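You operate a simulated robot arm through the tools that you are given. There is no shell and no other tool. Be economical: measure what you need, move in short steps, check, and stop when the job is done.

You run a simulated robot arm. Do the job below in one go: nothing can be reset, and whatever is moved stays where it is left.

TASK
Put things in order on the plywood table. At the end: the green hose connector is on the beige orange-striped carton (marked "VALVES"); the black strap stands where the green hose connector stood; the clear red-rimmed water trap stands where the clear dosing cup (marked "DOSE") stood; the clear dosing cup stands where the black strap stood; whatever was shut is shut again. Leave all else as you found it, and nothing knocked over.

The check looks at the end state, three seconds after you hand in, the way a careful person would. Anything else that was tipped, shoved, dropped, spilled or broken makes it a failure.

THE ROBOT
A 6-joint arm with a two-finger parallel gripper, fixed in place. Base frame: the origin is at the foot of the arm, x ahead of it, y to its left, z up; the work surface is at about z = 0. Units: mm, rad, N and s.
With the tool pointing down near the work surface it reaches from about 160 to 420 mm from the base axis. Its first joint turns from -1.152 to 1.152 rad. Payload 1.57 kg.
The TCP is the grasp point between the finger pads, 30 mm short of the fingertips. In the tool frame z runs along the fingers and y along their closing line. The gripper opens to 80 mm. The fingers are 17 mm wide and 12 mm thick; the gripper's body (40 by 82 mm) begins 80 mm behind the TCP.
Orientation is that of the tool frame in the base frame, as a unit quaternion [x, y, z, w]. With the fingers straight down and closing along the base's y, the tool's x points along the base's -x, its y along +y and its z along -z.

THE INTERFACE
- The arm moves only by the tool drive_tool. Its argument "targets" is a list of rows, each an object of numbers (a shift or turn left out is 0, a gripper value left out holds the last): "rx", "ry", "rz": the turn, a rotation vector about the base's x, y, z in units of 90 degrees (1.0 is 90 degrees); "x", "y", "z": the shift along the base's x, y, z in units of 100 mm (1.0 is 100 mm); "gripper": the gripper command, from -1 (shut) to 1 (fully open), values between in proportion. In form: [{"rx": .., "ry": .., "rz": .., "x": .., "y": .., "z": .., "gripper": ..}, ...]. A call has 1 to 12 rows; each row is the pose to reach, as a shift and turn from the pose commanded when the call began. A call with a number of a shift or a turn outside -1 to 1 is refused whole. Each row takes 0.2 s and may step no farther than 50 mm and 0.15 rad from the row before; otherwise, or with a gripper value out of range, the whole call is refused. A pose out of reach is approached as far as the arm can. The call stops where the force on the tool passes 40 N (or 10 N more than at its start, if that is more) or the arm is blocked; 0.2 s more then pass. The fingers move at their own pace (about 153 mm/s each) and stop on an object; they squeeze with about 42 N. The grip force told is the motor's: it shows also when the fingers shut on nothing. Time passes only in rows, and 0.2 s behind the last, so rows that repeat a pose let the fingers close. It gives the time, the measured TCP pose, the force on the tool (base axes), the opening and the grip force at its end, in the units of the frame above (readings bear some noise), with the torque about the TCP (base axes, N m) and any sound that the robot's microphone picked up.
- Cameras (640 x 400 px; columns grow to the right, rows downward): "scene" is fixed at [42.1, -320.3, 438.6]; the picture's right is [0.86, -0.50, 0.00], its down [-0.25, -0.43, -0.86] and it looks along [0.44, 0.75, -0.50] (base axes); focal length 284 px, centre (320, 200). "wrist" rides on the gripper at [72, -7, -122] in the tool frame; the picture's right is [0.09, 1.00, 0.00], its down [-0.84, 0.08, -0.54] and it looks along [-0.54, 0.05, 0.84] (tool axes); focal length 238 px, centre (320, 200). There is no depth. A picture from a camera that has moved, and an enlarged one, comes with that camera's place and axes in the base frame and with its lens. The place of the scene camera against the robot may be out by one fixed shift of up to 12 mm in any direction.
- snapshot(camera): a new picture of that camera. No time passes.
- zoom(camera, box): a new picture of the part [left, top, right, bottom] of that camera's present view, enlarged. No time passes.
- hand_in(): hands the job in; it is judged then, once.

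Go step by step. Nothing tells you positions but the pictures and the camera data: compare them with the known pose of the tool, close in by small moves and look again before you grip or let go. The budget is 120 turns and 64 pictures, counting those below and the enlarged ones. Unless the task says otherwise, let go and move clear before handing in, and close with one line.

The tools are called after "Call:" as name(argument=value, ...) on one line, values as JSON. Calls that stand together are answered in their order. drive_tool: Moves the arm, as the interface text tells. Its arguments: {"type":"object","properties":{"targets":{"type":"array"}},"required":["targets"]} The other tools are called the same way: snapshot (camera) takes a picture; zoom (camera, box) takes an enlarged picture of a part of a camera's view; hand_in () hands the job in.

At the start:

```text
time: 0.0
ee_pos: [261.0, 105.6, 229.1]
tool_rot: [0.001, 1.0, -0.001, 0.0]
force: [0.6, -0.6, -0.8]
ft_torque: [0.0, -0.03, 0.04]
grip_width: 80.0
grasp_force: 0.0
```

scene: 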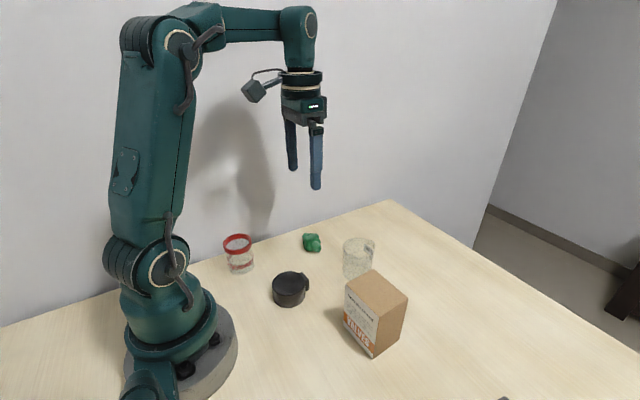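
wrist: 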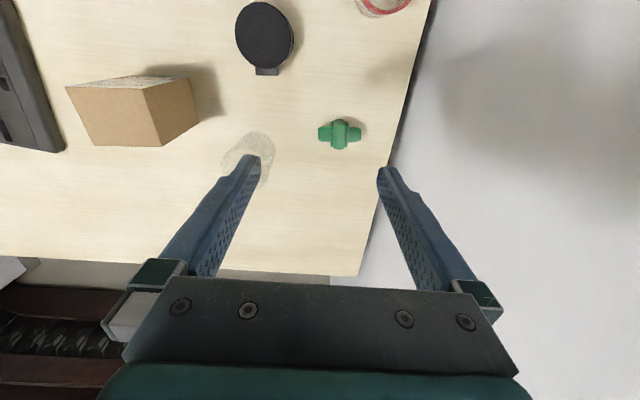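

The wrist view shows five items: connector near (290,137), strap near (184,36), trap near (143,158), cup near (331,8) and carton near (271,-120). I'll look closer before moving.

Call:
zoom(camera="scene", box=[200, 210, 440, 360])

Call:
zoom(camera="wrist", box=[200, 0, 440, 200])

```text
2.67 times, centred on (320, 285) of scene
camera zoom: at [42.1, -320.3, 438.6], right [0.86, -0.5, 0.0], down [-0.25, -0.43, -0.86], along [0.44, 0.75, -0.5], focal length 757 px, centre (320, -27)
```

zoom: 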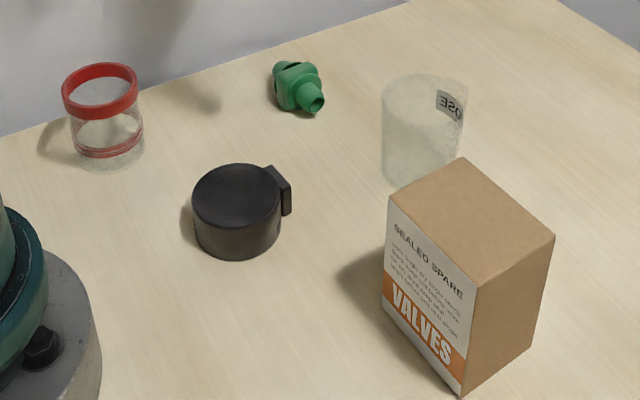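

```text
2.00 times, centred on (320, 100) of wrist
camera zoom: at [185.6, 98.6, 350.4], right [-0.09, 1.0, 0.0], down [0.84, 0.08, 0.54], along [0.54, 0.05, -0.84], focal length 477 px, centre (320, 400)
```

zoom: 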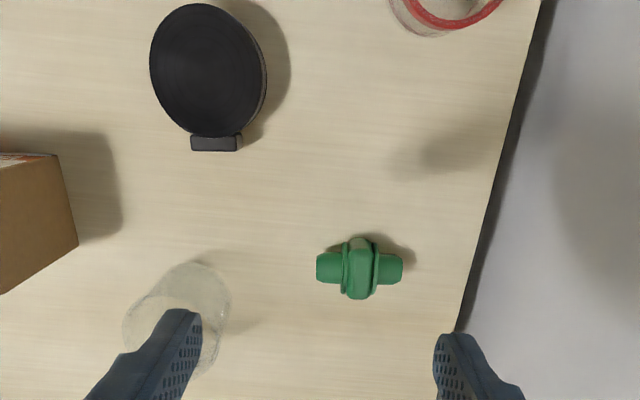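

The connector lies along y and the cup and trap are upright. I'll turn the tool 90° while moving above the connector, so it can be gripped across its middle.

Call:
drive_tool(targets=[{"rz": 0.09, "x": 0.03, "y": 0.03, "z": -0.07}, {"rz": 0.18, "x": 0.06, "y": 0.06, "z": -0.14}, {"rz": 0.27, "x": 0.09, "y": 0.09, "z": -0.21}, {"rz": 0.36, "x": 0.12, "y": 0.12, "z": -0.28}, {"rz": 0.45, "x": 0.15, "y": 0.15, "z": -0.35}, {"rz": 0.54, "x": 0.18, "y": 0.18, "z": -0.42}, {"rz": 0.63, "x": 0.21, "y": 0.21, "z": -0.49}, {"rz": 0.72, "x": 0.24, "y": 0.24, "z": -0.56}, {"rz": 0.81, "x": 0.27, "y": 0.27, "z": -0.63}, {"rz": 0.9, "x": 0.27, "y": 0.31, "z": -0.7}, {"rz": 0.99, "x": 0.27, "y": 0.31, "z": -0.8}, {"rz": 1.0, "x": 0.27, "y": 0.31, "z": -0.8}])

Call:
snapshot(camera="wrist")

```text
time: 2.6
ee_pos: [286.2, 137.2, 149.0]
tool_rot: [-0.707, 0.707, 0.0, 0.001]
force: [1.1, -0.3, 0.5]
ft_torque: [-0.02, 0.03, 0.01]
grip_width: 80.0
grasp_force: 0.1
```

```text
59 pictures are left
camera wrist: at [290.5, 64.1, 270.1], right [-1.0, -0.09, 0.0], down [-0.08, 0.84, 0.54], along [-0.05, 0.54, -0.84], focal length 238 px, centre (320, 200)
```

wrist: 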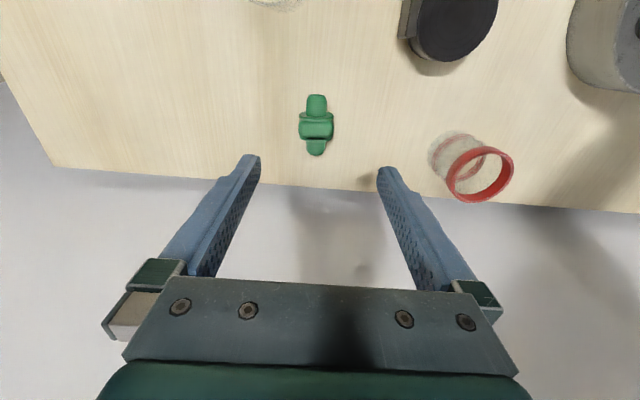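

Connector centre is about (288,135). I'll descend partway and check.

Call:
drive_tool(targets=[{"x": 0.02, "y": -0.027, "z": -0.3}, {"x": 0.02, "y": -0.027, "z": -0.6}, {"x": 0.02, "y": -0.027, "z": -0.8}])

Call:
snapshot(camera="wrist")

```text
time: 3.4
ee_pos: [289.3, 133.7, 69.2]
tool_rot: [-0.707, 0.707, 0.0, 0.0]
force: [-0.2, -0.2, -0.7]
ft_torque: [-0.02, 0.02, 0.02]
grip_width: 80.1
grasp_force: 0.1
```

```text
58 pictures are left
camera wrist: at [294.3, 62.1, 190.3], right [-1.0, -0.09, 0.0], down [-0.08, 0.84, 0.54], along [-0.05, 0.54, -0.84], focal length 238 px, centre (320, 200)
```

wrist: 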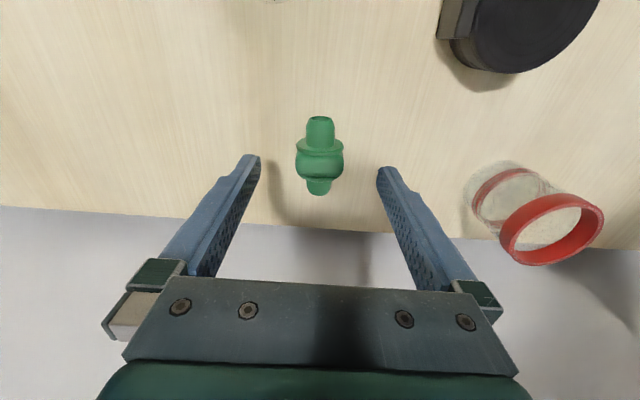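

Aligned well. I'll go down to z≈35 and close.

Call:
drive_tool(targets=[{"x": -0.005, "y": 0.01, "z": -0.2}, {"x": -0.005, "y": 0.01, "z": -0.35}, {"x": -0.005, "y": 0.01, "z": -0.36, "gripper": -1}, {"x": -0.005, "y": 0.01, "z": -0.36, "gripper": -1}, {"x": -0.005, "y": 0.01, "z": -0.36, "gripper": -1}])

Call:
snapshot(camera="wrist")

```text
time: 4.6
ee_pos: [289.9, 134.2, 34.0]
tool_rot: [-0.707, 0.708, 0.001, 0.0]
force: [-1.8, 0.6, 3.6]
ft_torque: [0.02, 0.04, -0.02]
grip_width: 34.5
grasp_force: 41.5
```

```text
57 pictures are left
camera wrist: at [293.4, 63.3, 155.6], right [-1.0, -0.09, 0.0], down [-0.08, 0.84, 0.54], along [-0.05, 0.54, -0.84], focal length 238 px, centre (320, 200)
```

wrist: 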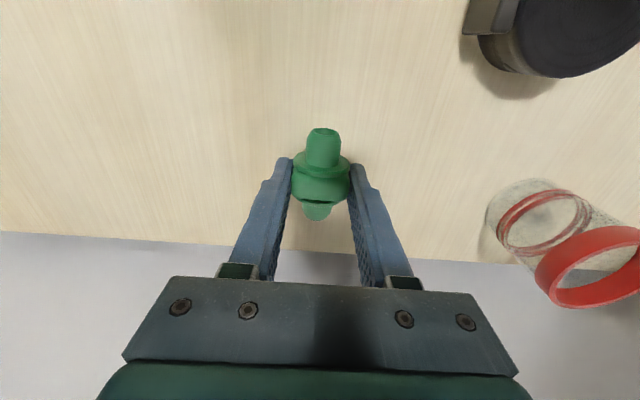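

Gripped (34.5 mm wide). Lifting and carrying it toward the carton at height.

Call:
drive_tool(targets=[{"z": 0.2}, {"z": 0.5}, {"z": 0.9}, {"z": 1.0, "y": -0.3}, {"z": 1.0, "y": -0.65}, {"z": 1.0, "y": -1.0}])

Call:
drive_tool(targets=[{"z": 0.2, "y": -0.2}, {"z": 0.4, "y": -0.45}, {"z": 0.5, "y": -0.7}, {"z": 0.5, "y": -0.8}])

Call:
snapshot(camera="wrist")

Call:
snapshot(camera="scene")

```text
time: 6.0
ee_pos: [287.6, 36.7, 133.5]
tool_rot: [-0.707, 0.708, 0.0, 0.001]
force: [-0.4, 0.6, -0.5]
ft_torque: [0.02, 0.0, -0.01]
grip_width: 34.5
grasp_force: 41.5
```

```text
time: 7.0
ee_pos: [289.8, -45.6, 183.5]
tool_rot: [0.708, -0.706, 0.0, -0.001]
force: [-0.3, -0.4, 0.2]
ft_torque: [0.01, 0.03, -0.01]
grip_width: 34.4
grasp_force: 41.5
```

```text
56 pictures are left
camera wrist: at [295.5, -117.5, 304.7], right [-1.0, -0.09, 0.0], down [-0.08, 0.84, 0.54], along [-0.05, 0.54, -0.84], focal length 238 px, centre (320, 200)
```

wrist: 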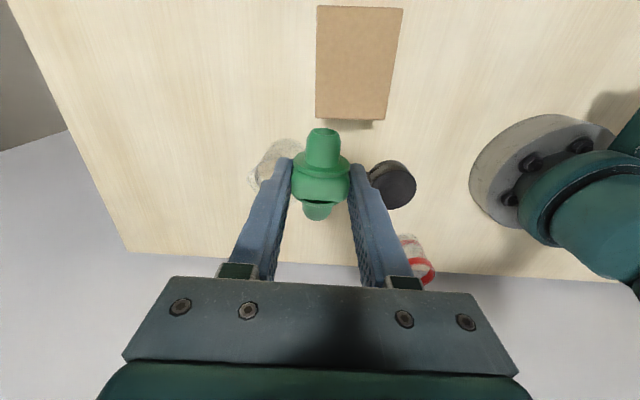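

```text
55 pictures are left
```

scene: 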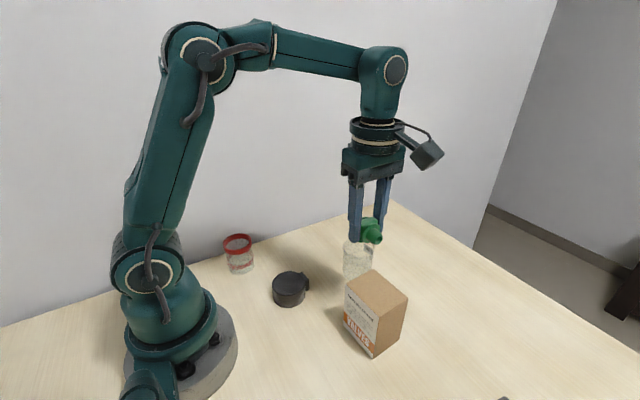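

Carton top is about 63×80 mm, centred near (266,-105), height about 86. I'll move above it and partly down.

Call:
drive_tool(targets=[{"x": -0.12, "y": -0.3}, {"x": -0.23, "y": -0.59}, {"x": -0.23, "y": -0.59, "z": -0.2}, {"x": -0.23, "y": -0.59, "z": -0.4}])

Call:
snapshot(camera="wrist")

Call:
zoom(camera="scene", box=[290, 190, 450, 370])

```text
time: 8.0
ee_pos: [265.2, -105.5, 142.7]
tool_rot: [-0.707, 0.707, 0.0, 0.0]
force: [-0.7, -0.6, 0.2]
ft_torque: [0.03, 0.01, 0.03]
grip_width: 34.5
grasp_force: 41.5
```

```text
54 pictures are left
camera wrist: at [269.0, -177.4, 263.8], right [-1.0, -0.09, 0.0], down [-0.08, 0.84, 0.54], along [-0.05, 0.54, -0.84], focal length 238 px, centre (320, 200)
```

wrist: 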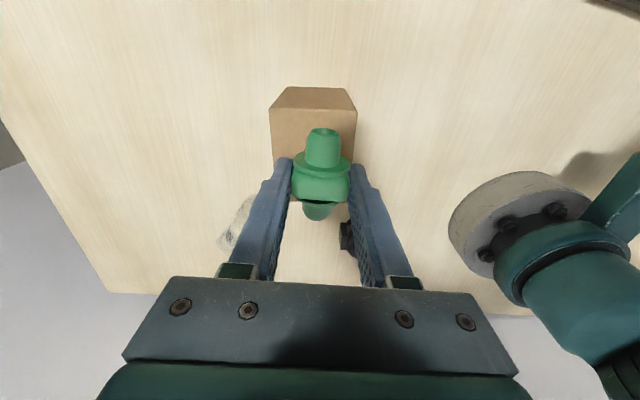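

```text
2.22 times, centred on (370, 280) of scene
camera zoom: at [42.1, -320.4, 438.6], right [0.86, -0.5, 0.0], down [-0.25, -0.43, -0.86], along [0.44, 0.75, -0.5], focal length 631 px, centre (209, 22)
```

zoom: 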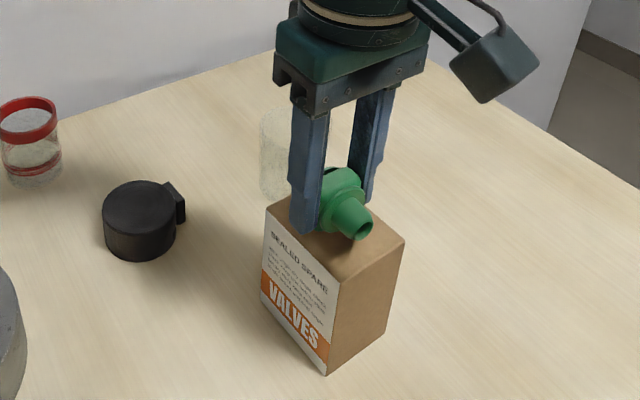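

Centred well. Lowering slowly and watching the force.

Call:
drive_tool(targets=[{"x": 0.01, "z": -0.08}, {"x": 0.01, "z": -0.14}, {"x": 0.01, "z": -0.17}, {"x": 0.01, "z": -0.17}])

Call:
zoom(camera="scene", box=[330, 230, 430, 300])

```text
time: 8.6
ee_pos: [267.5, -104.7, 132.9]
tool_rot: [-0.707, 0.707, -0.001, 0.0]
force: [-3.3, 2.1, 12.2]
ft_torque: [0.07, 0.08, 0.03]
grip_width: 34.2
grasp_force: 41.8
stopped in row 3: the force on the tool passed its limit at 54 N (the readings are from after the stop); the commanded pose is now the measured one
```

```text
5.71 times, centred on (380, 265) of scene
camera zoom: at [42.0, -320.3, 438.6], right [0.86, -0.5, 0.0], down [-0.25, -0.43, -0.86], along [0.44, 0.75, -0.5], focal length 1622 px, centre (-23, -171)
```

zoom: 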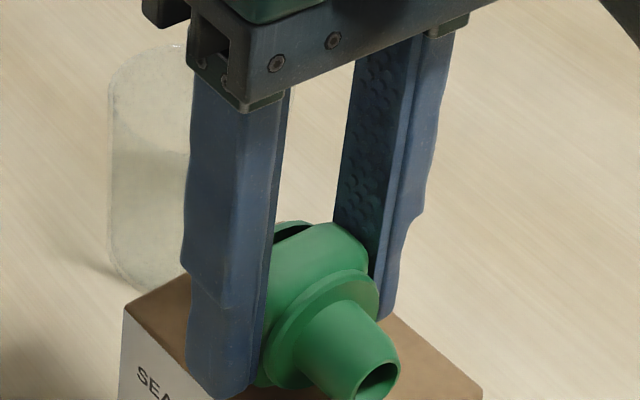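

Contact reached: the connector is resting on the carton. Opening the fingers and rising.

Call:
drive_tool(targets=[{"gripper": 0.0}, {"gripper": 0.4}, {"gripper": 0.4}, {"z": 0.2, "gripper": 0.4}, {"z": 0.6, "gripper": 0.4}, {"z": 0.9, "gripper": 1}])

Call:
snapshot(camera="wrist")

Call:
zoom(camera="scene", box=[200, 210, 440, 360])

```text
time: 10.0
ee_pos: [269.4, -106.2, 222.1]
tool_rot: [-0.707, 0.707, -0.002, 0.0]
force: [-0.3, 0.0, 0.5]
ft_torque: [0.0, 0.02, 0.0]
grip_width: 80.0
grasp_force: 0.1
```

```text
51 pictures are left
camera wrist: at [272.9, -176.4, 344.6], right [-1.0, -0.09, 0.0], down [-0.08, 0.84, 0.54], along [-0.05, 0.54, -0.84], focal length 238 px, centre (320, 200)
```

wrist: 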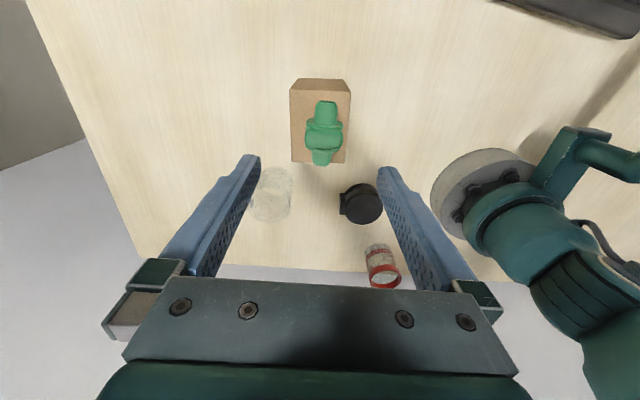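

```text
2.67 times, centred on (320, 285) of scene
camera zoom: at [42.1, -320.3, 438.6], right [0.86, -0.5, 0.0], down [-0.25, -0.43, -0.86], along [0.44, 0.75, -0.5], focal length 757 px, centre (320, -27)
```

zoom: 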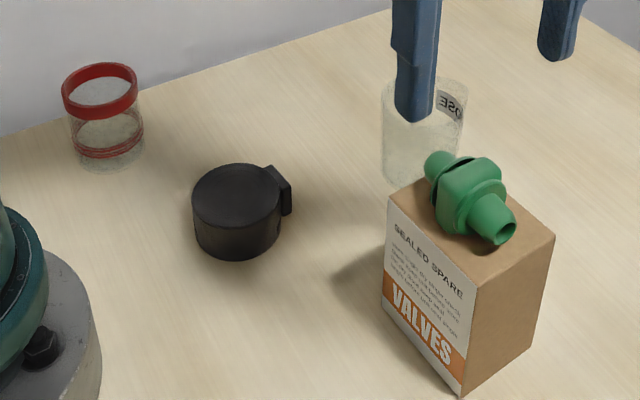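

Connector is on the carton and the carton hasn't moved. Next is the strap: I'll turn the tool back and move above it.

Call:
drive_tool(targets=[{"rz": -0.09, "x": -0.07, "y": 0.09, "z": 0}, {"rz": -0.18, "x": -0.14, "y": 0.18}, {"rz": -0.27, "x": -0.21, "y": 0.27}, {"rz": -0.36, "x": -0.28, "y": 0.36}, {"rz": -0.45, "x": -0.35, "y": 0.45}, {"rz": -0.54, "x": -0.42, "y": 0.54}, {"rz": -0.63, "x": -0.49, "y": 0.63}, {"rz": -0.72, "x": -0.56, "y": 0.72}, {"rz": -0.81, "x": -0.63, "y": 0.81}, {"rz": -0.9, "x": -0.7, "y": 0.9}, {"rz": -0.99, "x": -0.77, "y": 0.98}, {"rz": -1.0, "x": -0.85, "y": 1.0}])

Call:
drive_tool(targets=[{"y": 0.2, "z": -0.2}, {"y": 0.4, "z": -0.5}, {"y": 0.42, "z": -0.8}])

Call:
snapshot(camera="wrist")

```text
time: 12.6
ee_pos: [181.9, -4.4, 222.0]
tool_rot: [0.002, 1.0, -0.002, 0.001]
force: [0.6, 0.0, 0.6]
ft_torque: [0.01, 0.01, -0.02]
grip_width: 80.1
grasp_force: 0.0
```

```text
time: 13.4
ee_pos: [181.1, 36.7, 142.2]
tool_rot: [0.0, 1.0, -0.002, -0.001]
force: [-0.5, 0.6, -0.4]
ft_torque: [0.02, 0.01, 0.01]
grip_width: 80.0
grasp_force: 0.0
```

```text
49 pictures are left
camera wrist: at [108.1, 30.6, 264.0], right [-0.09, 1.0, 0.0], down [0.84, 0.08, 0.54], along [0.54, 0.05, -0.84], focal length 238 px, centre (320, 200)
```

wrist: 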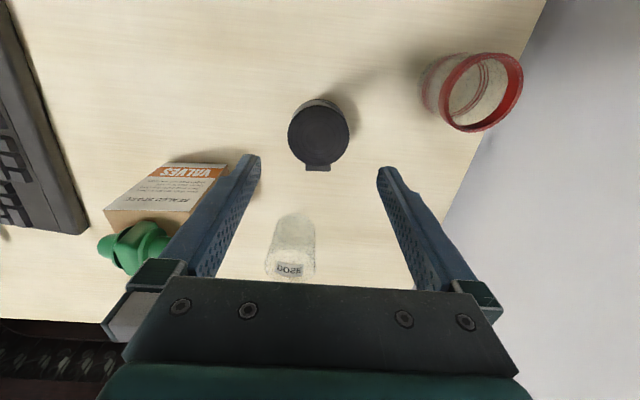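

Strap centre is about (181,35), diameter about 60. Descending partway to check.

Call:
drive_tool(targets=[{"y": -0.01, "z": -0.3}, {"y": -0.01, "z": -0.66}])

Call:
snapshot(camera="wrist")

```text
time: 14.0
ee_pos: [182.5, 36.3, 77.3]
tool_rot: [-0.001, 1.0, -0.002, 0.0]
force: [-0.5, -0.1, 0.9]
ft_torque: [0.03, 0.01, 0.0]
grip_width: 79.7
grasp_force: 0.0
```

```text
48 pictures are left
camera wrist: at [109.0, 29.9, 199.2], right [-0.09, 1.0, 0.0], down [0.84, 0.08, 0.54], along [0.54, 0.05, -0.84], focal length 238 px, centre (320, 200)
```

wrist: 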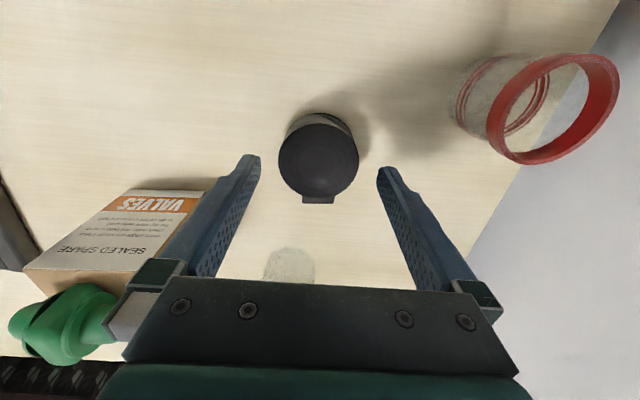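

Fingers straddle the strap evenly. Going down and gripping.

Call:
drive_tool(targets=[{"x": -0.02, "y": -0.005, "z": -0.2}, {"x": -0.02, "y": -0.005, "z": -0.4}, {"x": -0.02, "y": -0.005, "z": -0.42}, {"x": -0.02, "y": -0.005, "z": -0.42, "gripper": -1}, {"x": -0.02, "y": -0.005, "z": -0.42, "gripper": -1}])

Call:
snapshot(camera="wrist")

```text
time: 15.2
ee_pos: [177.4, 36.4, 34.8]
tool_rot: [0.0, 1.0, -0.001, 0.0]
force: [0.3, -2.3, 4.7]
ft_torque: [0.02, -0.06, -0.06]
grip_width: 60.3
grasp_force: 41.5
```

```text
47 pictures are left
camera wrist: at [105.0, 29.9, 156.4], right [-0.09, 1.0, 0.0], down [0.84, 0.08, 0.54], along [0.54, 0.05, -0.84], focal length 238 px, centre (320, 200)
```

wrist: 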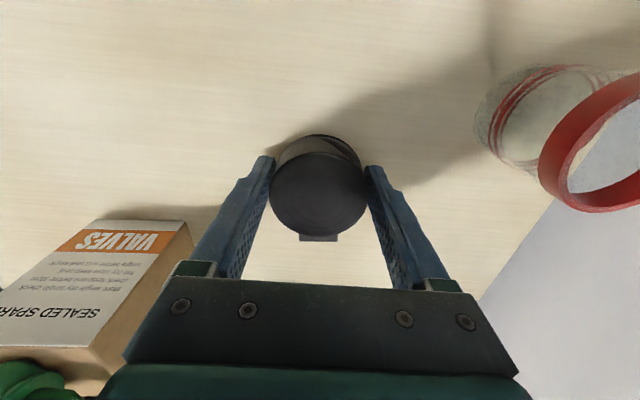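

Strap is held (60 mm). Lifting and carrying it to the connector's old spot, about (288.5,135).

Call:
drive_tool(targets=[{"z": 0.25}, {"z": 0.6}, {"x": 0.3, "y": 0.25, "z": 0.6}, {"x": 0.6, "y": 0.5, "z": 0.6}, {"x": 0.9, "y": 0.8, "z": 0.6}, {"x": 1.0, "y": 0.99, "z": 0.6}])

Call:
drive_tool(targets=[{"x": 0.09, "z": -0.2}, {"x": 0.09, "z": -0.4}, {"x": 0.09, "z": -0.52}])

Call:
snapshot(camera="wrist")

Call:
zoom(camera="scene", box=[200, 190, 440, 360])

```text
time: 16.6
ee_pos: [282.0, 133.7, 97.0]
tool_rot: [0.0, 1.0, -0.002, -0.001]
force: [-0.1, 0.6, -0.5]
ft_torque: [-0.02, 0.02, -0.02]
grip_width: 60.2
grasp_force: 42.3
```

```text
time: 17.4
ee_pos: [289.4, 134.0, 46.0]
tool_rot: [0.0, 1.0, -0.002, 0.0]
force: [0.5, 1.1, 0.4]
ft_torque: [0.0, -0.02, 0.01]
grip_width: 60.2
grasp_force: 42.4
```

```text
46 pictures are left
camera wrist: at [215.8, 127.7, 166.4], right [-0.09, 1.0, 0.0], down [0.84, 0.08, 0.54], along [0.54, 0.05, -0.84], focal length 238 px, centre (320, 200)
```

wrist: 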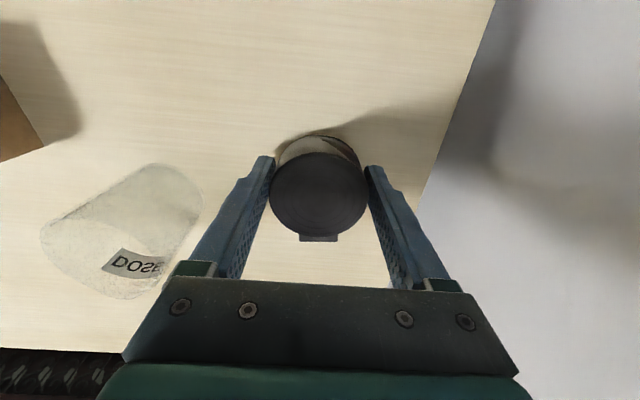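

```text
2.35 times, centred on (320, 275) of scene
camera zoom: at [42.1, -320.3, 438.6], right [0.86, -0.5, 0.0], down [-0.25, -0.43, -0.86], along [0.44, 0.75, -0.5], focal length 668 px, centre (320, 24)
```

zoom: 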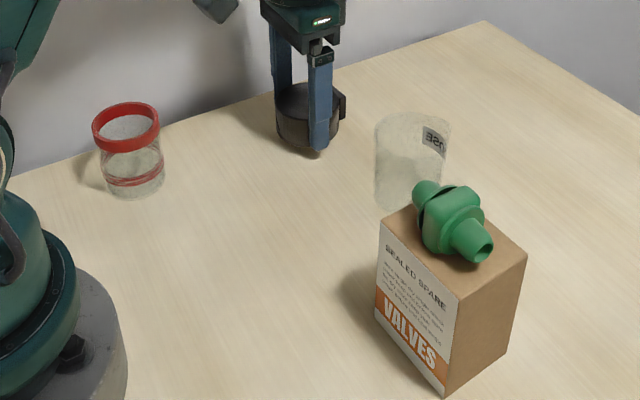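

Over the target. Lowering the last 10 mm, releasing and rising.

Call:
drive_tool(targets=[{"z": -0.07, "gripper": -1}, {"z": -0.1, "gripper": -1}, {"z": -0.1, "gripper": 0.6}, {"z": -0.1, "gripper": 1}, {"z": -0.1, "gripper": 1}, {"z": 0.2, "gripper": 1}, {"z": 0.6, "gripper": 1}, {"z": 0.9}])

Call:
snapshot(camera="wrist")

Call:
zoom(camera="scene", box=[200, 210, 440, 360])

```text
time: 19.2
ee_pos: [285.7, 136.8, 132.1]
tool_rot: [0.0, 1.0, -0.002, -0.001]
force: [0.0, -0.3, -0.8]
ft_torque: [0.01, -0.03, 0.03]
grip_width: 79.9
grasp_force: 0.1
```

```text
44 pictures are left
camera wrist: at [212.5, 130.5, 253.3], right [-0.09, 1.0, 0.0], down [0.84, 0.08, 0.54], along [0.54, 0.05, -0.84], focal length 238 px, centre (320, 200)
```

wrist: 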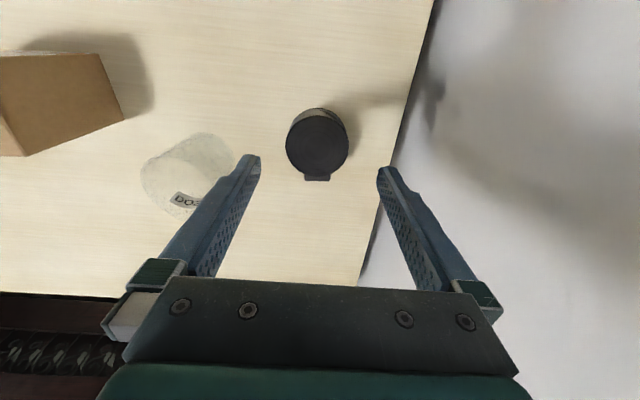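

```text
2.67 times, centred on (320, 285) of scene
camera zoom: at [42.1, -320.3, 438.6], right [0.86, -0.5, 0.0], down [-0.25, -0.43, -0.86], along [0.44, 0.75, -0.5], focal length 757 px, centre (320, -27)
```

zoom: 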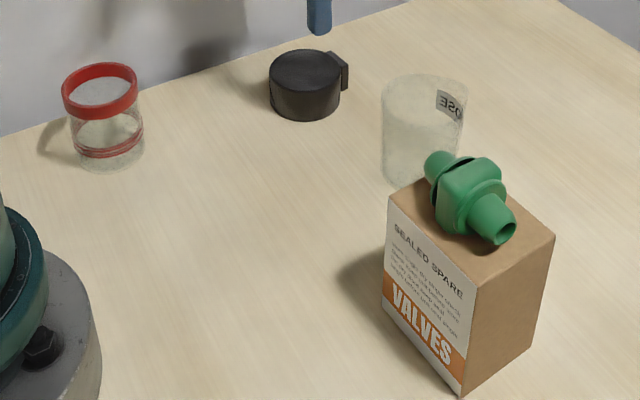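

Strap stands within a few mm of the old connector spot. Next the cup: moving above it, high enough to clear its rim.

Call:
drive_tool(targets=[{"z": 0.4, "x": 0.1}, {"z": 0.7, "x": 0.2, "y": -0.3}, {"z": 0.7, "x": 0.3, "y": -0.7}, {"z": 0.7, "x": 0.4, "y": -1.0}])

Call:
drive_tool(targets=[{"y": -0.25}, {"y": -0.25}])

Call:
snapshot(camera="wrist")

```text
time: 20.2
ee_pos: [328.0, 34.0, 201.1]
tool_rot: [0.0, 1.0, -0.002, -0.001]
force: [0.2, 0.1, -0.2]
ft_torque: [0.0, -0.02, -0.03]
grip_width: 80.0
grasp_force: 0.0
```

```text
time: 20.8
ee_pos: [331.0, 9.4, 202.6]
tool_rot: [0.0, 1.0, -0.001, -0.001]
force: [0.9, 0.3, 0.9]
ft_torque: [-0.02, 0.0, 0.03]
grip_width: 80.0
grasp_force: 0.1
```

```text
42 pictures are left
camera wrist: at [256.0, 3.2, 324.1], right [-0.09, 1.0, 0.0], down [0.84, 0.08, 0.54], along [0.54, 0.05, -0.84], focal length 238 px, centre (320, 200)
```

wrist: 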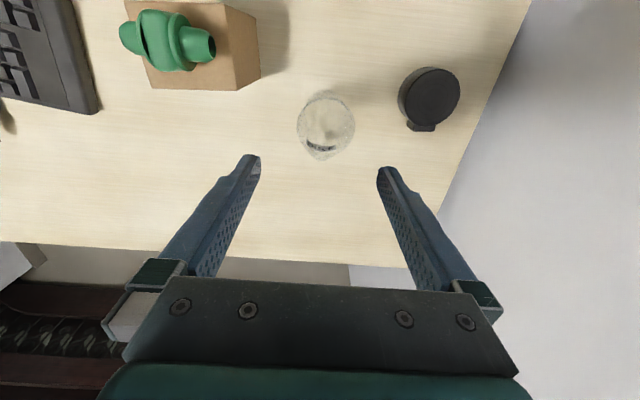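

Call:
zoom(camera="wrist", box=[260, 70, 400, 180])

```text
3.64 times, centred on (330, 125) of wrist
camera zoom: at [256.0, 3.2, 324.1], right [-0.09, 1.0, 0.0], down [0.84, 0.08, 0.54], along [0.54, 0.05, -0.84], focal length 867 px, centre (284, 473)
```

zoom: 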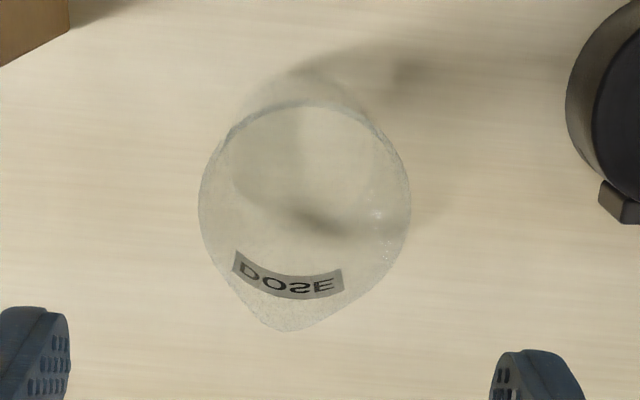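

The cup's rim is centred near (327,15.5), diameter about 62, with its spout toward +x. I'll align and descend to just above the rim.

Call:
drive_tool(targets=[{"x": -0.03, "y": 0.058, "z": -0.3}, {"x": -0.03, "y": 0.058, "z": -0.6}, {"x": -0.03, "y": 0.058, "z": -0.85}])

Call:
snapshot(camera="wrist")

Call:
zoom(camera="scene", box=[290, 190, 450, 300])

```text
time: 21.6
ee_pos: [326.1, 14.2, 117.9]
tool_rot: [0.0, 1.0, -0.002, 0.0]
force: [0.7, -0.3, -0.4]
ft_torque: [-0.02, 0.0, 0.02]
grip_width: 79.9
grasp_force: 0.0
```

```text
40 pictures are left
camera wrist: at [252.4, 8.5, 238.9], right [-0.09, 1.0, 0.0], down [0.84, 0.08, 0.54], along [0.54, 0.05, -0.84], focal length 238 px, centre (320, 200)
```

wrist: 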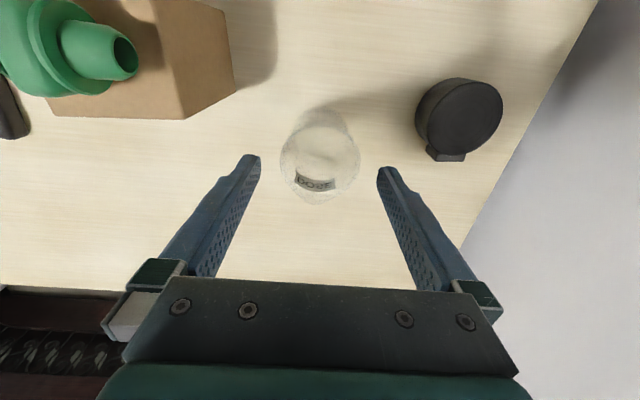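

```text
3.64 times, centred on (370, 245) of scene
camera zoom: at [42.1, -320.3, 438.6], right [0.86, -0.5, 0.0], down [-0.25, -0.43, -0.86], along [0.44, 0.75, -0.5], focal length 1032 px, centre (138, 36)
```

zoom: 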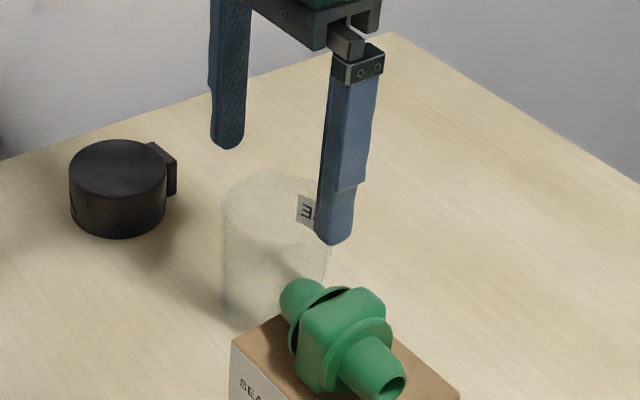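

Aligned with the rim. Descending around the cup.

Call:
drive_tool(targets=[{"x": -0.01, "y": 0.005, "z": -0.2}, {"x": -0.01, "y": 0.005, "z": -0.4}, {"x": -0.01, "y": 0.005, "z": -0.6}, {"x": -0.01, "y": 0.005, "z": -0.72}])

Call:
snapshot(camera="wrist")

```text
time: 22.6
ee_pos: [324.4, 16.1, 45.0]
tool_rot: [-0.001, 1.0, -0.003, -0.001]
force: [0.2, -0.4, 0.1]
ft_torque: [0.01, -0.04, 0.0]
grip_width: 80.1
grasp_force: 0.0
```

```text
38 pictures are left
camera wrist: at [250.7, 9.5, 166.4], right [-0.09, 1.0, 0.0], down [0.84, 0.08, 0.54], along [0.54, 0.05, -0.84], focal length 238 px, centre (320, 200)
```

wrist: 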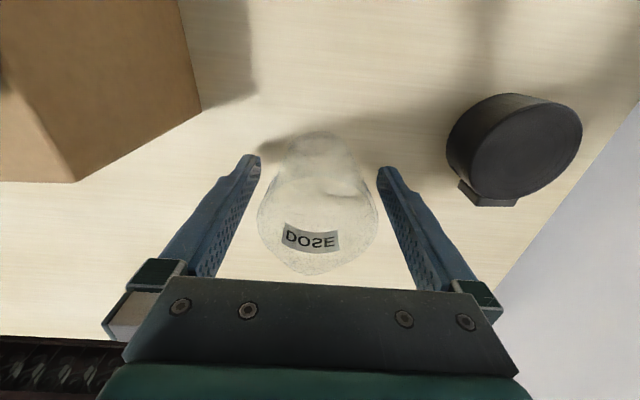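

Cup sits evenly between the fingers. Closing in stages to watch the grip force.

Call:
drive_tool(targets=[{"gripper": 0.6}, {"gripper": 0.45}, {"gripper": 0.35}])

Call:
snapshot(camera="wrist")

```text
time: 23.4
ee_pos: [323.8, 15.1, 44.7]
tool_rot: [-0.001, 1.0, -0.002, 0.0]
force: [-1.1, -0.2, -0.1]
ft_torque: [0.02, -0.02, 0.01]
grip_width: 58.7
grasp_force: 41.9
```

```text
37 pictures are left
camera wrist: at [250.7, 9.5, 166.5], right [-0.09, 1.0, 0.0], down [0.84, 0.08, 0.54], along [0.54, 0.05, -0.84], focal length 238 px, centre (320, 200)
```

wrist: 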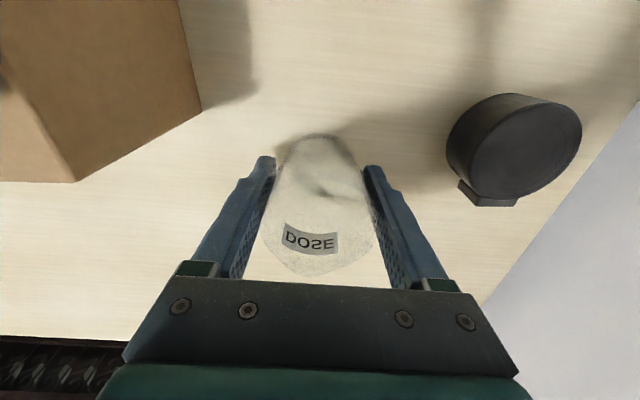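

Cup is held at 58.7 mm. One enlarged look to fix where its centre is relative to the grasp point.

Call:
zoom(camera="wrist", box=[230, 110, 410, 290])

Call:
zoom(camera="scene", box=[310, 200, 410, 300])

```text
2.22 times, centred on (320, 200) of wrist
camera zoom: at [250.7, 9.5, 166.5], right [-0.09, 1.0, 0.0], down [0.84, 0.08, 0.54], along [0.54, 0.05, -0.84], focal length 530 px, centre (320, 200)
```

zoom: 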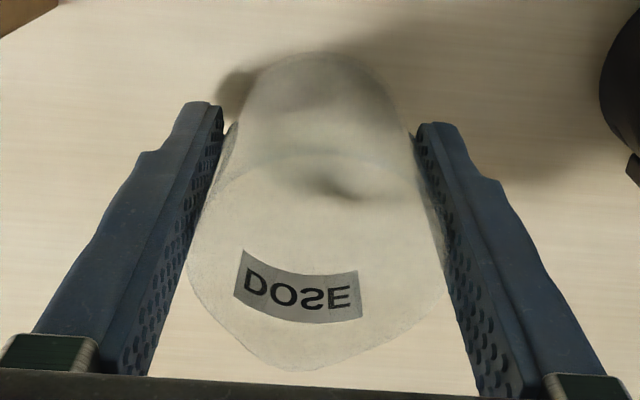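

```text
4.00 times, centred on (360, 250) of scene
camera zoom: at [42.1, -320.3, 438.6], right [0.86, -0.5, 0.0], down [-0.25, -0.43, -0.86], along [0.44, 0.75, -0.5], focal length 1136 px, centre (160, 0)
```

zoom: 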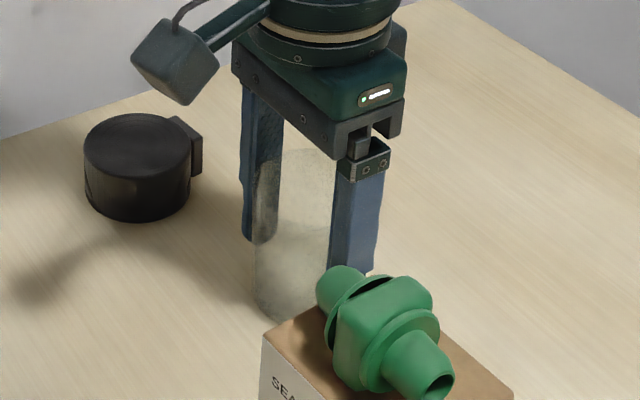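

Cup centre is about (328,16), some 3 mm ahead of the grasp point. Lifting and carrying it to the strap's old spot at about (179.5,36).

Call:
drive_tool(targets=[{"z": 0.2}, {"z": 0.5}, {"x": -0.25, "y": 0.04, "z": 0.5}, {"x": -0.5, "y": 0.1, "z": 0.5}, {"x": -0.75, "y": 0.15, "z": 0.5}, {"x": -1.0, "y": 0.2, "z": 0.5}, {"x": -1.0, "y": 0.2, "z": 0.5}])

Call:
drive_tool(targets=[{"x": -0.25}, {"x": -0.49}, {"x": -0.49, "z": -0.2}, {"x": -0.49, "z": -0.4}])

Call:
snapshot(camera="wrist")

Call:
zoom(camera="scene", box=[200, 210, 440, 360])

```text
time: 25.0
ee_pos: [224.2, 34.7, 94.7]
tool_rot: [0.0, 1.0, -0.001, -0.001]
force: [-0.4, 0.9, -0.7]
ft_torque: [0.0, -0.01, 0.02]
grip_width: 58.8
grasp_force: 42.0
```

```text
time: 26.0
ee_pos: [175.2, 37.5, 54.9]
tool_rot: [0.0, 1.0, -0.001, -0.001]
force: [-1.2, 0.2, -0.2]
ft_torque: [-0.01, 0.01, -0.01]
grip_width: 59.0
grasp_force: 41.8
```

```text
34 pictures are left
camera wrist: at [102.0, 31.5, 176.4], right [-0.09, 1.0, 0.0], down [0.84, 0.08, 0.54], along [0.54, 0.05, -0.84], focal length 238 px, centre (320, 200)
```

wrist: 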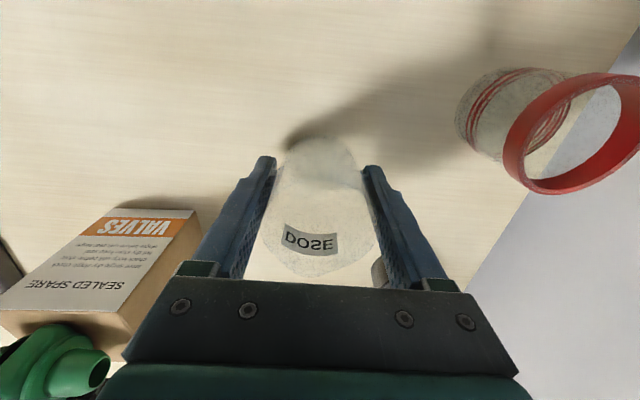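

```text
2.67 times, centred on (320, 285) of scene
camera zoom: at [42.1, -320.4, 438.6], right [0.86, -0.5, 0.0], down [-0.25, -0.43, -0.86], along [0.44, 0.75, -0.5], focal length 757 px, centre (320, -27)
```

zoom: 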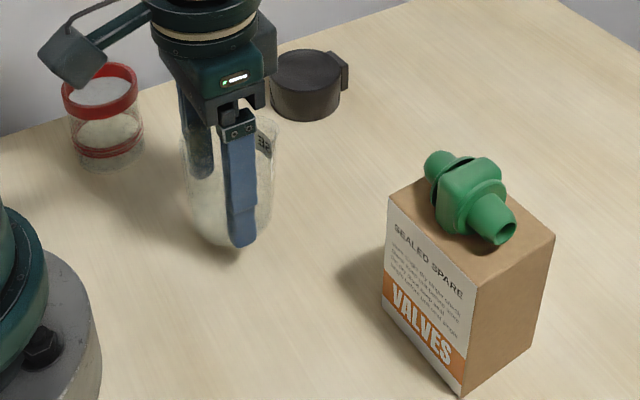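

Compared with the strap's earlier outline in the scene view, the cup is about 5 mm too far toward -x. I'll correct that and lower the last 10 mm without releasing.

Call:
drive_tool(targets=[{"x": 0.05, "y": 0.005}, {"x": 0.05, "y": 0.005, "z": -0.06}, {"x": 0.05, "y": 0.005, "z": -0.095}])

Call:
zoom(camera="scene", box=[200, 210, 440, 360])

```text
time: 26.8
ee_pos: [180.4, 36.4, 45.3]
tool_rot: [0.0, 1.0, -0.003, 0.0]
force: [-0.1, 0.1, -0.5]
ft_torque: [-0.01, 0.01, -0.03]
grip_width: 58.7
grasp_force: 42.1
```

```text
2.67 times, centred on (320, 285) of scene
camera zoom: at [42.1, -320.3, 438.6], right [0.86, -0.5, 0.0], down [-0.25, -0.43, -0.86], along [0.44, 0.75, -0.5], focal length 757 px, centre (320, -27)
```

zoom: 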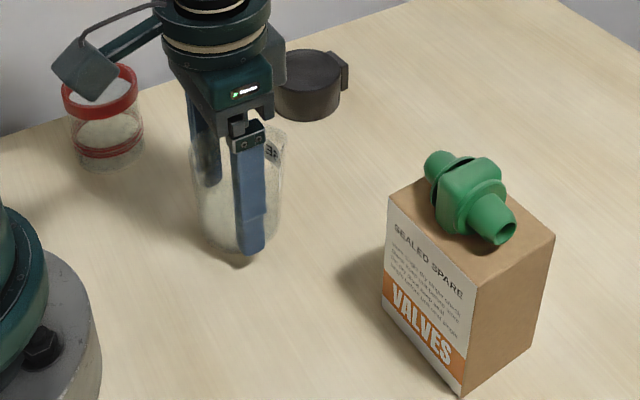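

Cup's outline now matches the strap's old one. Releasing and rising straight up.

Call:
drive_tool(targets=[{"gripper": 0.6}, {"gripper": 1}, {"gripper": 1}, {"z": 0.3}, {"z": 0.6}, {"z": 1.0}])

Call:
zoom(camera="scene", box=[200, 210, 440, 360])

Call:
snapshot(camera="wrist")

```text
time: 28.2
ee_pos: [179.7, 38.9, 145.8]
tool_rot: [0.0, 1.0, -0.002, -0.001]
force: [-0.7, 0.5, -0.1]
ft_torque: [0.01, -0.04, 0.04]
grip_width: 79.9
grasp_force: 0.0
```

```text
2.67 times, centred on (320, 285) of scene
camera zoom: at [42.1, -320.3, 438.6], right [0.86, -0.5, 0.0], down [-0.25, -0.43, -0.86], along [0.44, 0.75, -0.5], focal length 757 px, centre (320, -27)
```

zoom: 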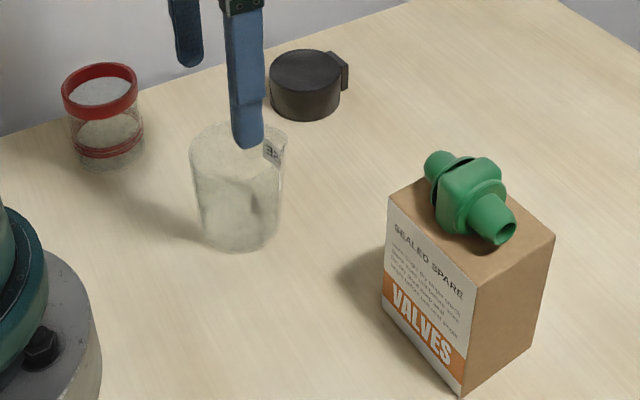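

```text
30 pictures are left
camera wrist: at [106.4, 32.7, 268.5], right [-0.09, 1.0, 0.0], down [0.84, 0.08, 0.54], along [0.54, 0.05, -0.84], focal length 238 px, centre (320, 200)
```

wrist: 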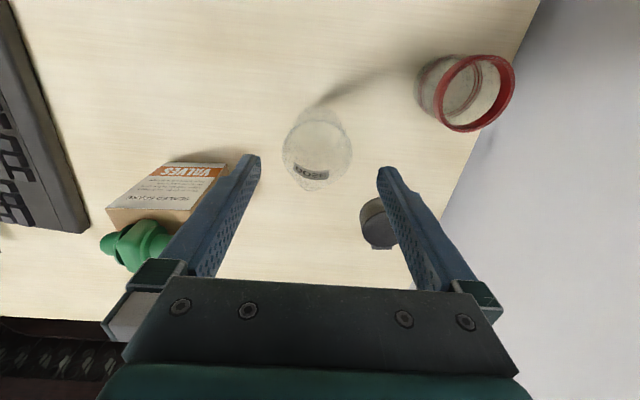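

Cup stands well. For the trap near the table's back edge I'll turn the tool about 63° so the fingers stay clear of the wall, and look from above.

Call:
drive_tool(targets=[{"z": 0.2}, {"rz": 0.09, "z": 0.4, "y": 0.1}, {"rz": 0.18, "x": -0.05, "y": 0.2, "z": 0.5}, {"rz": 0.27, "x": -0.1, "y": 0.3, "z": 0.5}, {"rz": 0.36, "x": -0.15, "y": 0.45, "z": 0.5}, {"rz": 0.45, "x": -0.2, "y": 0.6, "z": 0.5}, {"rz": 0.54, "x": -0.25, "y": 0.75, "z": 0.5}, {"rz": 0.63, "x": -0.3, "y": 0.9, "z": 0.5}, {"rz": 0.7, "x": -0.35, "y": 1.0, "z": 0.5}, {"rz": 0.7, "x": -0.4, "y": 1.0, "z": 0.5}])

Call:
snapshot(camera="wrist")

Call:
snapshot(camera="scene")

```text
time: 30.4
ee_pos: [141.3, 136.7, 195.7]
tool_rot: [-0.524, 0.852, -0.001, 0.001]
force: [0.2, -0.5, 0.0]
ft_torque: [-0.01, 0.04, -0.01]
grip_width: 80.0
grasp_force: 0.1
```

```text
29 pictures are left
camera wrist: at [111.8, 70.2, 317.4], right [-0.93, 0.37, 0.0], down [0.31, 0.78, 0.54], along [0.2, 0.5, -0.84], focal length 238 px, centre (320, 200)
```

wrist: 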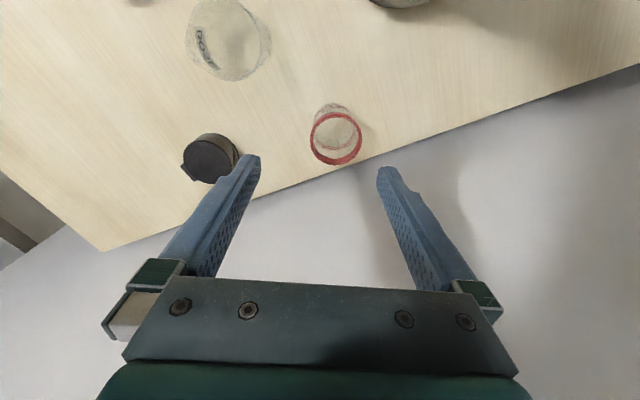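

```text
28 pictures are left
```

scene: 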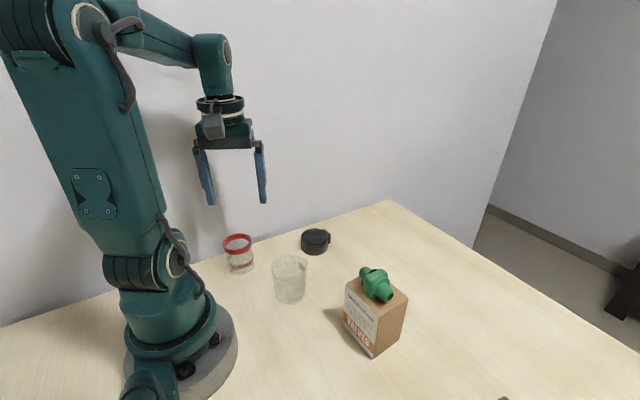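

Trap is near (126,152) with a rim about 58–60 wide. Aligning and descending to just above it.

Call:
drive_tool(targets=[{"x": -0.08, "y": 0.08, "z": -0.2}, {"x": -0.15, "y": 0.16, "z": -0.5}, {"x": -0.15, "y": 0.16, "z": -0.8}])

Call:
snapshot(camera="wrist")

Call:
zoom(camera="scene", box=[170, 180, 330, 290])

```text
time: 31.2
ee_pos: [126.1, 151.3, 114.9]
tool_rot: [-0.522, 0.853, -0.001, 0.001]
force: [0.3, 0.5, 0.2]
ft_torque: [-0.02, 0.01, 0.02]
grip_width: 80.3
grasp_force: 0.0
```

```text
27 pictures are left
camera wrist: at [98.4, 84.8, 237.1], right [-0.93, 0.37, 0.0], down [0.31, 0.78, 0.54], along [0.2, 0.5, -0.84], focal length 238 px, centre (320, 200)
```

wrist: 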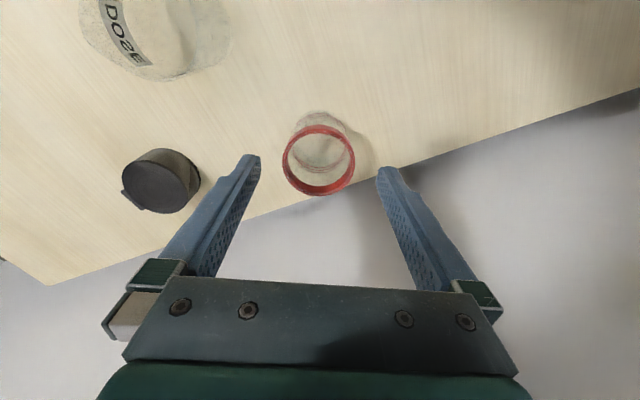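

```text
3.64 times, centred on (250, 235) of scene
camera zoom: at [42.1, -320.4, 438.6], right [0.86, -0.5, 0.0], down [-0.25, -0.43, -0.86], along [0.44, 0.75, -0.5], focal length 1032 px, centre (574, 73)
```

zoom: 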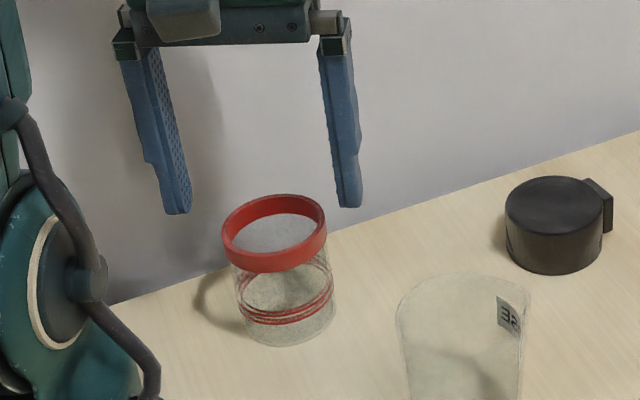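

Lateral alignment is good. I'll shift slightly forward and descend around the trap.

Call:
drive_tool(targets=[{"x": 0.012, "y": 0.025, "z": -0.15}, {"x": 0.012, "y": 0.025, "z": -0.35}, {"x": 0.012, "y": 0.025, "z": -0.55}, {"x": 0.012, "y": 0.025, "z": -0.7}])

Call:
snapshot(camera="wrist")

```text
time: 32.2
ee_pos: [127.8, 154.6, 43.7]
tool_rot: [-0.522, 0.853, -0.002, 0.001]
force: [0.2, -0.3, -0.1]
ft_torque: [0.01, -0.01, 0.0]
grip_width: 79.8
grasp_force: 0.1
```

```text
25 pictures are left
camera wrist: at [98.5, 86.9, 165.4], right [-0.93, 0.37, 0.0], down [0.31, 0.78, 0.54], along [0.2, 0.5, -0.84], focal length 238 px, centre (320, 200)
```

wrist: 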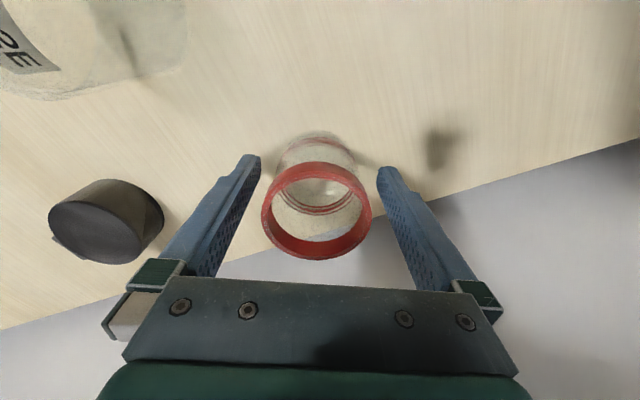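

Trap is well centred between the fingers. Closing in stages.

Call:
drive_tool(targets=[{"gripper": 0.6}, {"gripper": 0.4}, {"gripper": 0.2}, {"gripper": 0.0}])

Call:
drive_tool(targets=[{"z": 0.15}, {"z": 0.4}, {"z": 0.8}])

Call:
snapshot(camera="wrist")

Call:
zoom(camera="scene", box=[170, 160, 350, 310])

```text
time: 33.2
ee_pos: [127.1, 153.7, 45.7]
tool_rot: [-0.522, 0.853, -0.003, 0.0]
force: [-0.7, -0.1, 1.4]
ft_torque: [0.0, -0.01, 0.02]
grip_width: 52.1
grasp_force: 42.2
```

```text
time: 34.0
ee_pos: [129.6, 155.8, 125.3]
tool_rot: [-0.523, 0.852, -0.003, 0.0]
force: [-0.8, -0.2, -0.4]
ft_torque: [0.0, 0.03, 0.0]
grip_width: 52.2
grasp_force: 42.0
```

```text
24 pictures are left
camera wrist: at [99.9, 88.6, 248.0], right [-0.93, 0.37, 0.0], down [0.31, 0.78, 0.54], along [0.2, 0.5, -0.84], focal length 238 px, centre (320, 200)
```

wrist: 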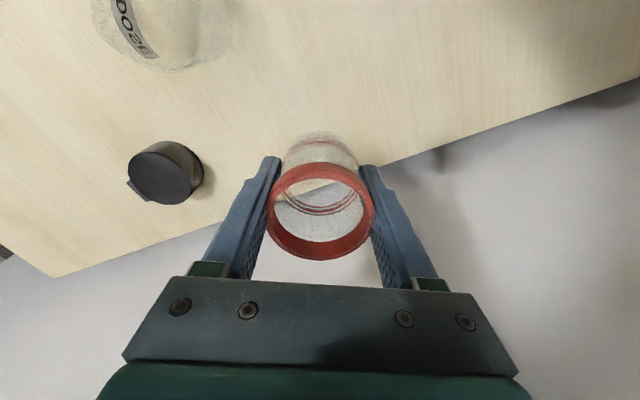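

```text
2.67 times, centred on (260, 235) of scene
camera zoom: at [42.1, -320.3, 438.6], right [0.86, -0.5, 0.0], down [-0.25, -0.43, -0.86], along [0.44, 0.75, -0.5], focal length 757 px, centre (480, 107)
```

zoom: 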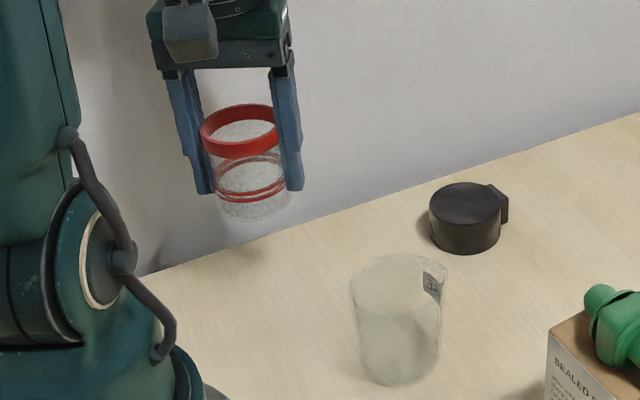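

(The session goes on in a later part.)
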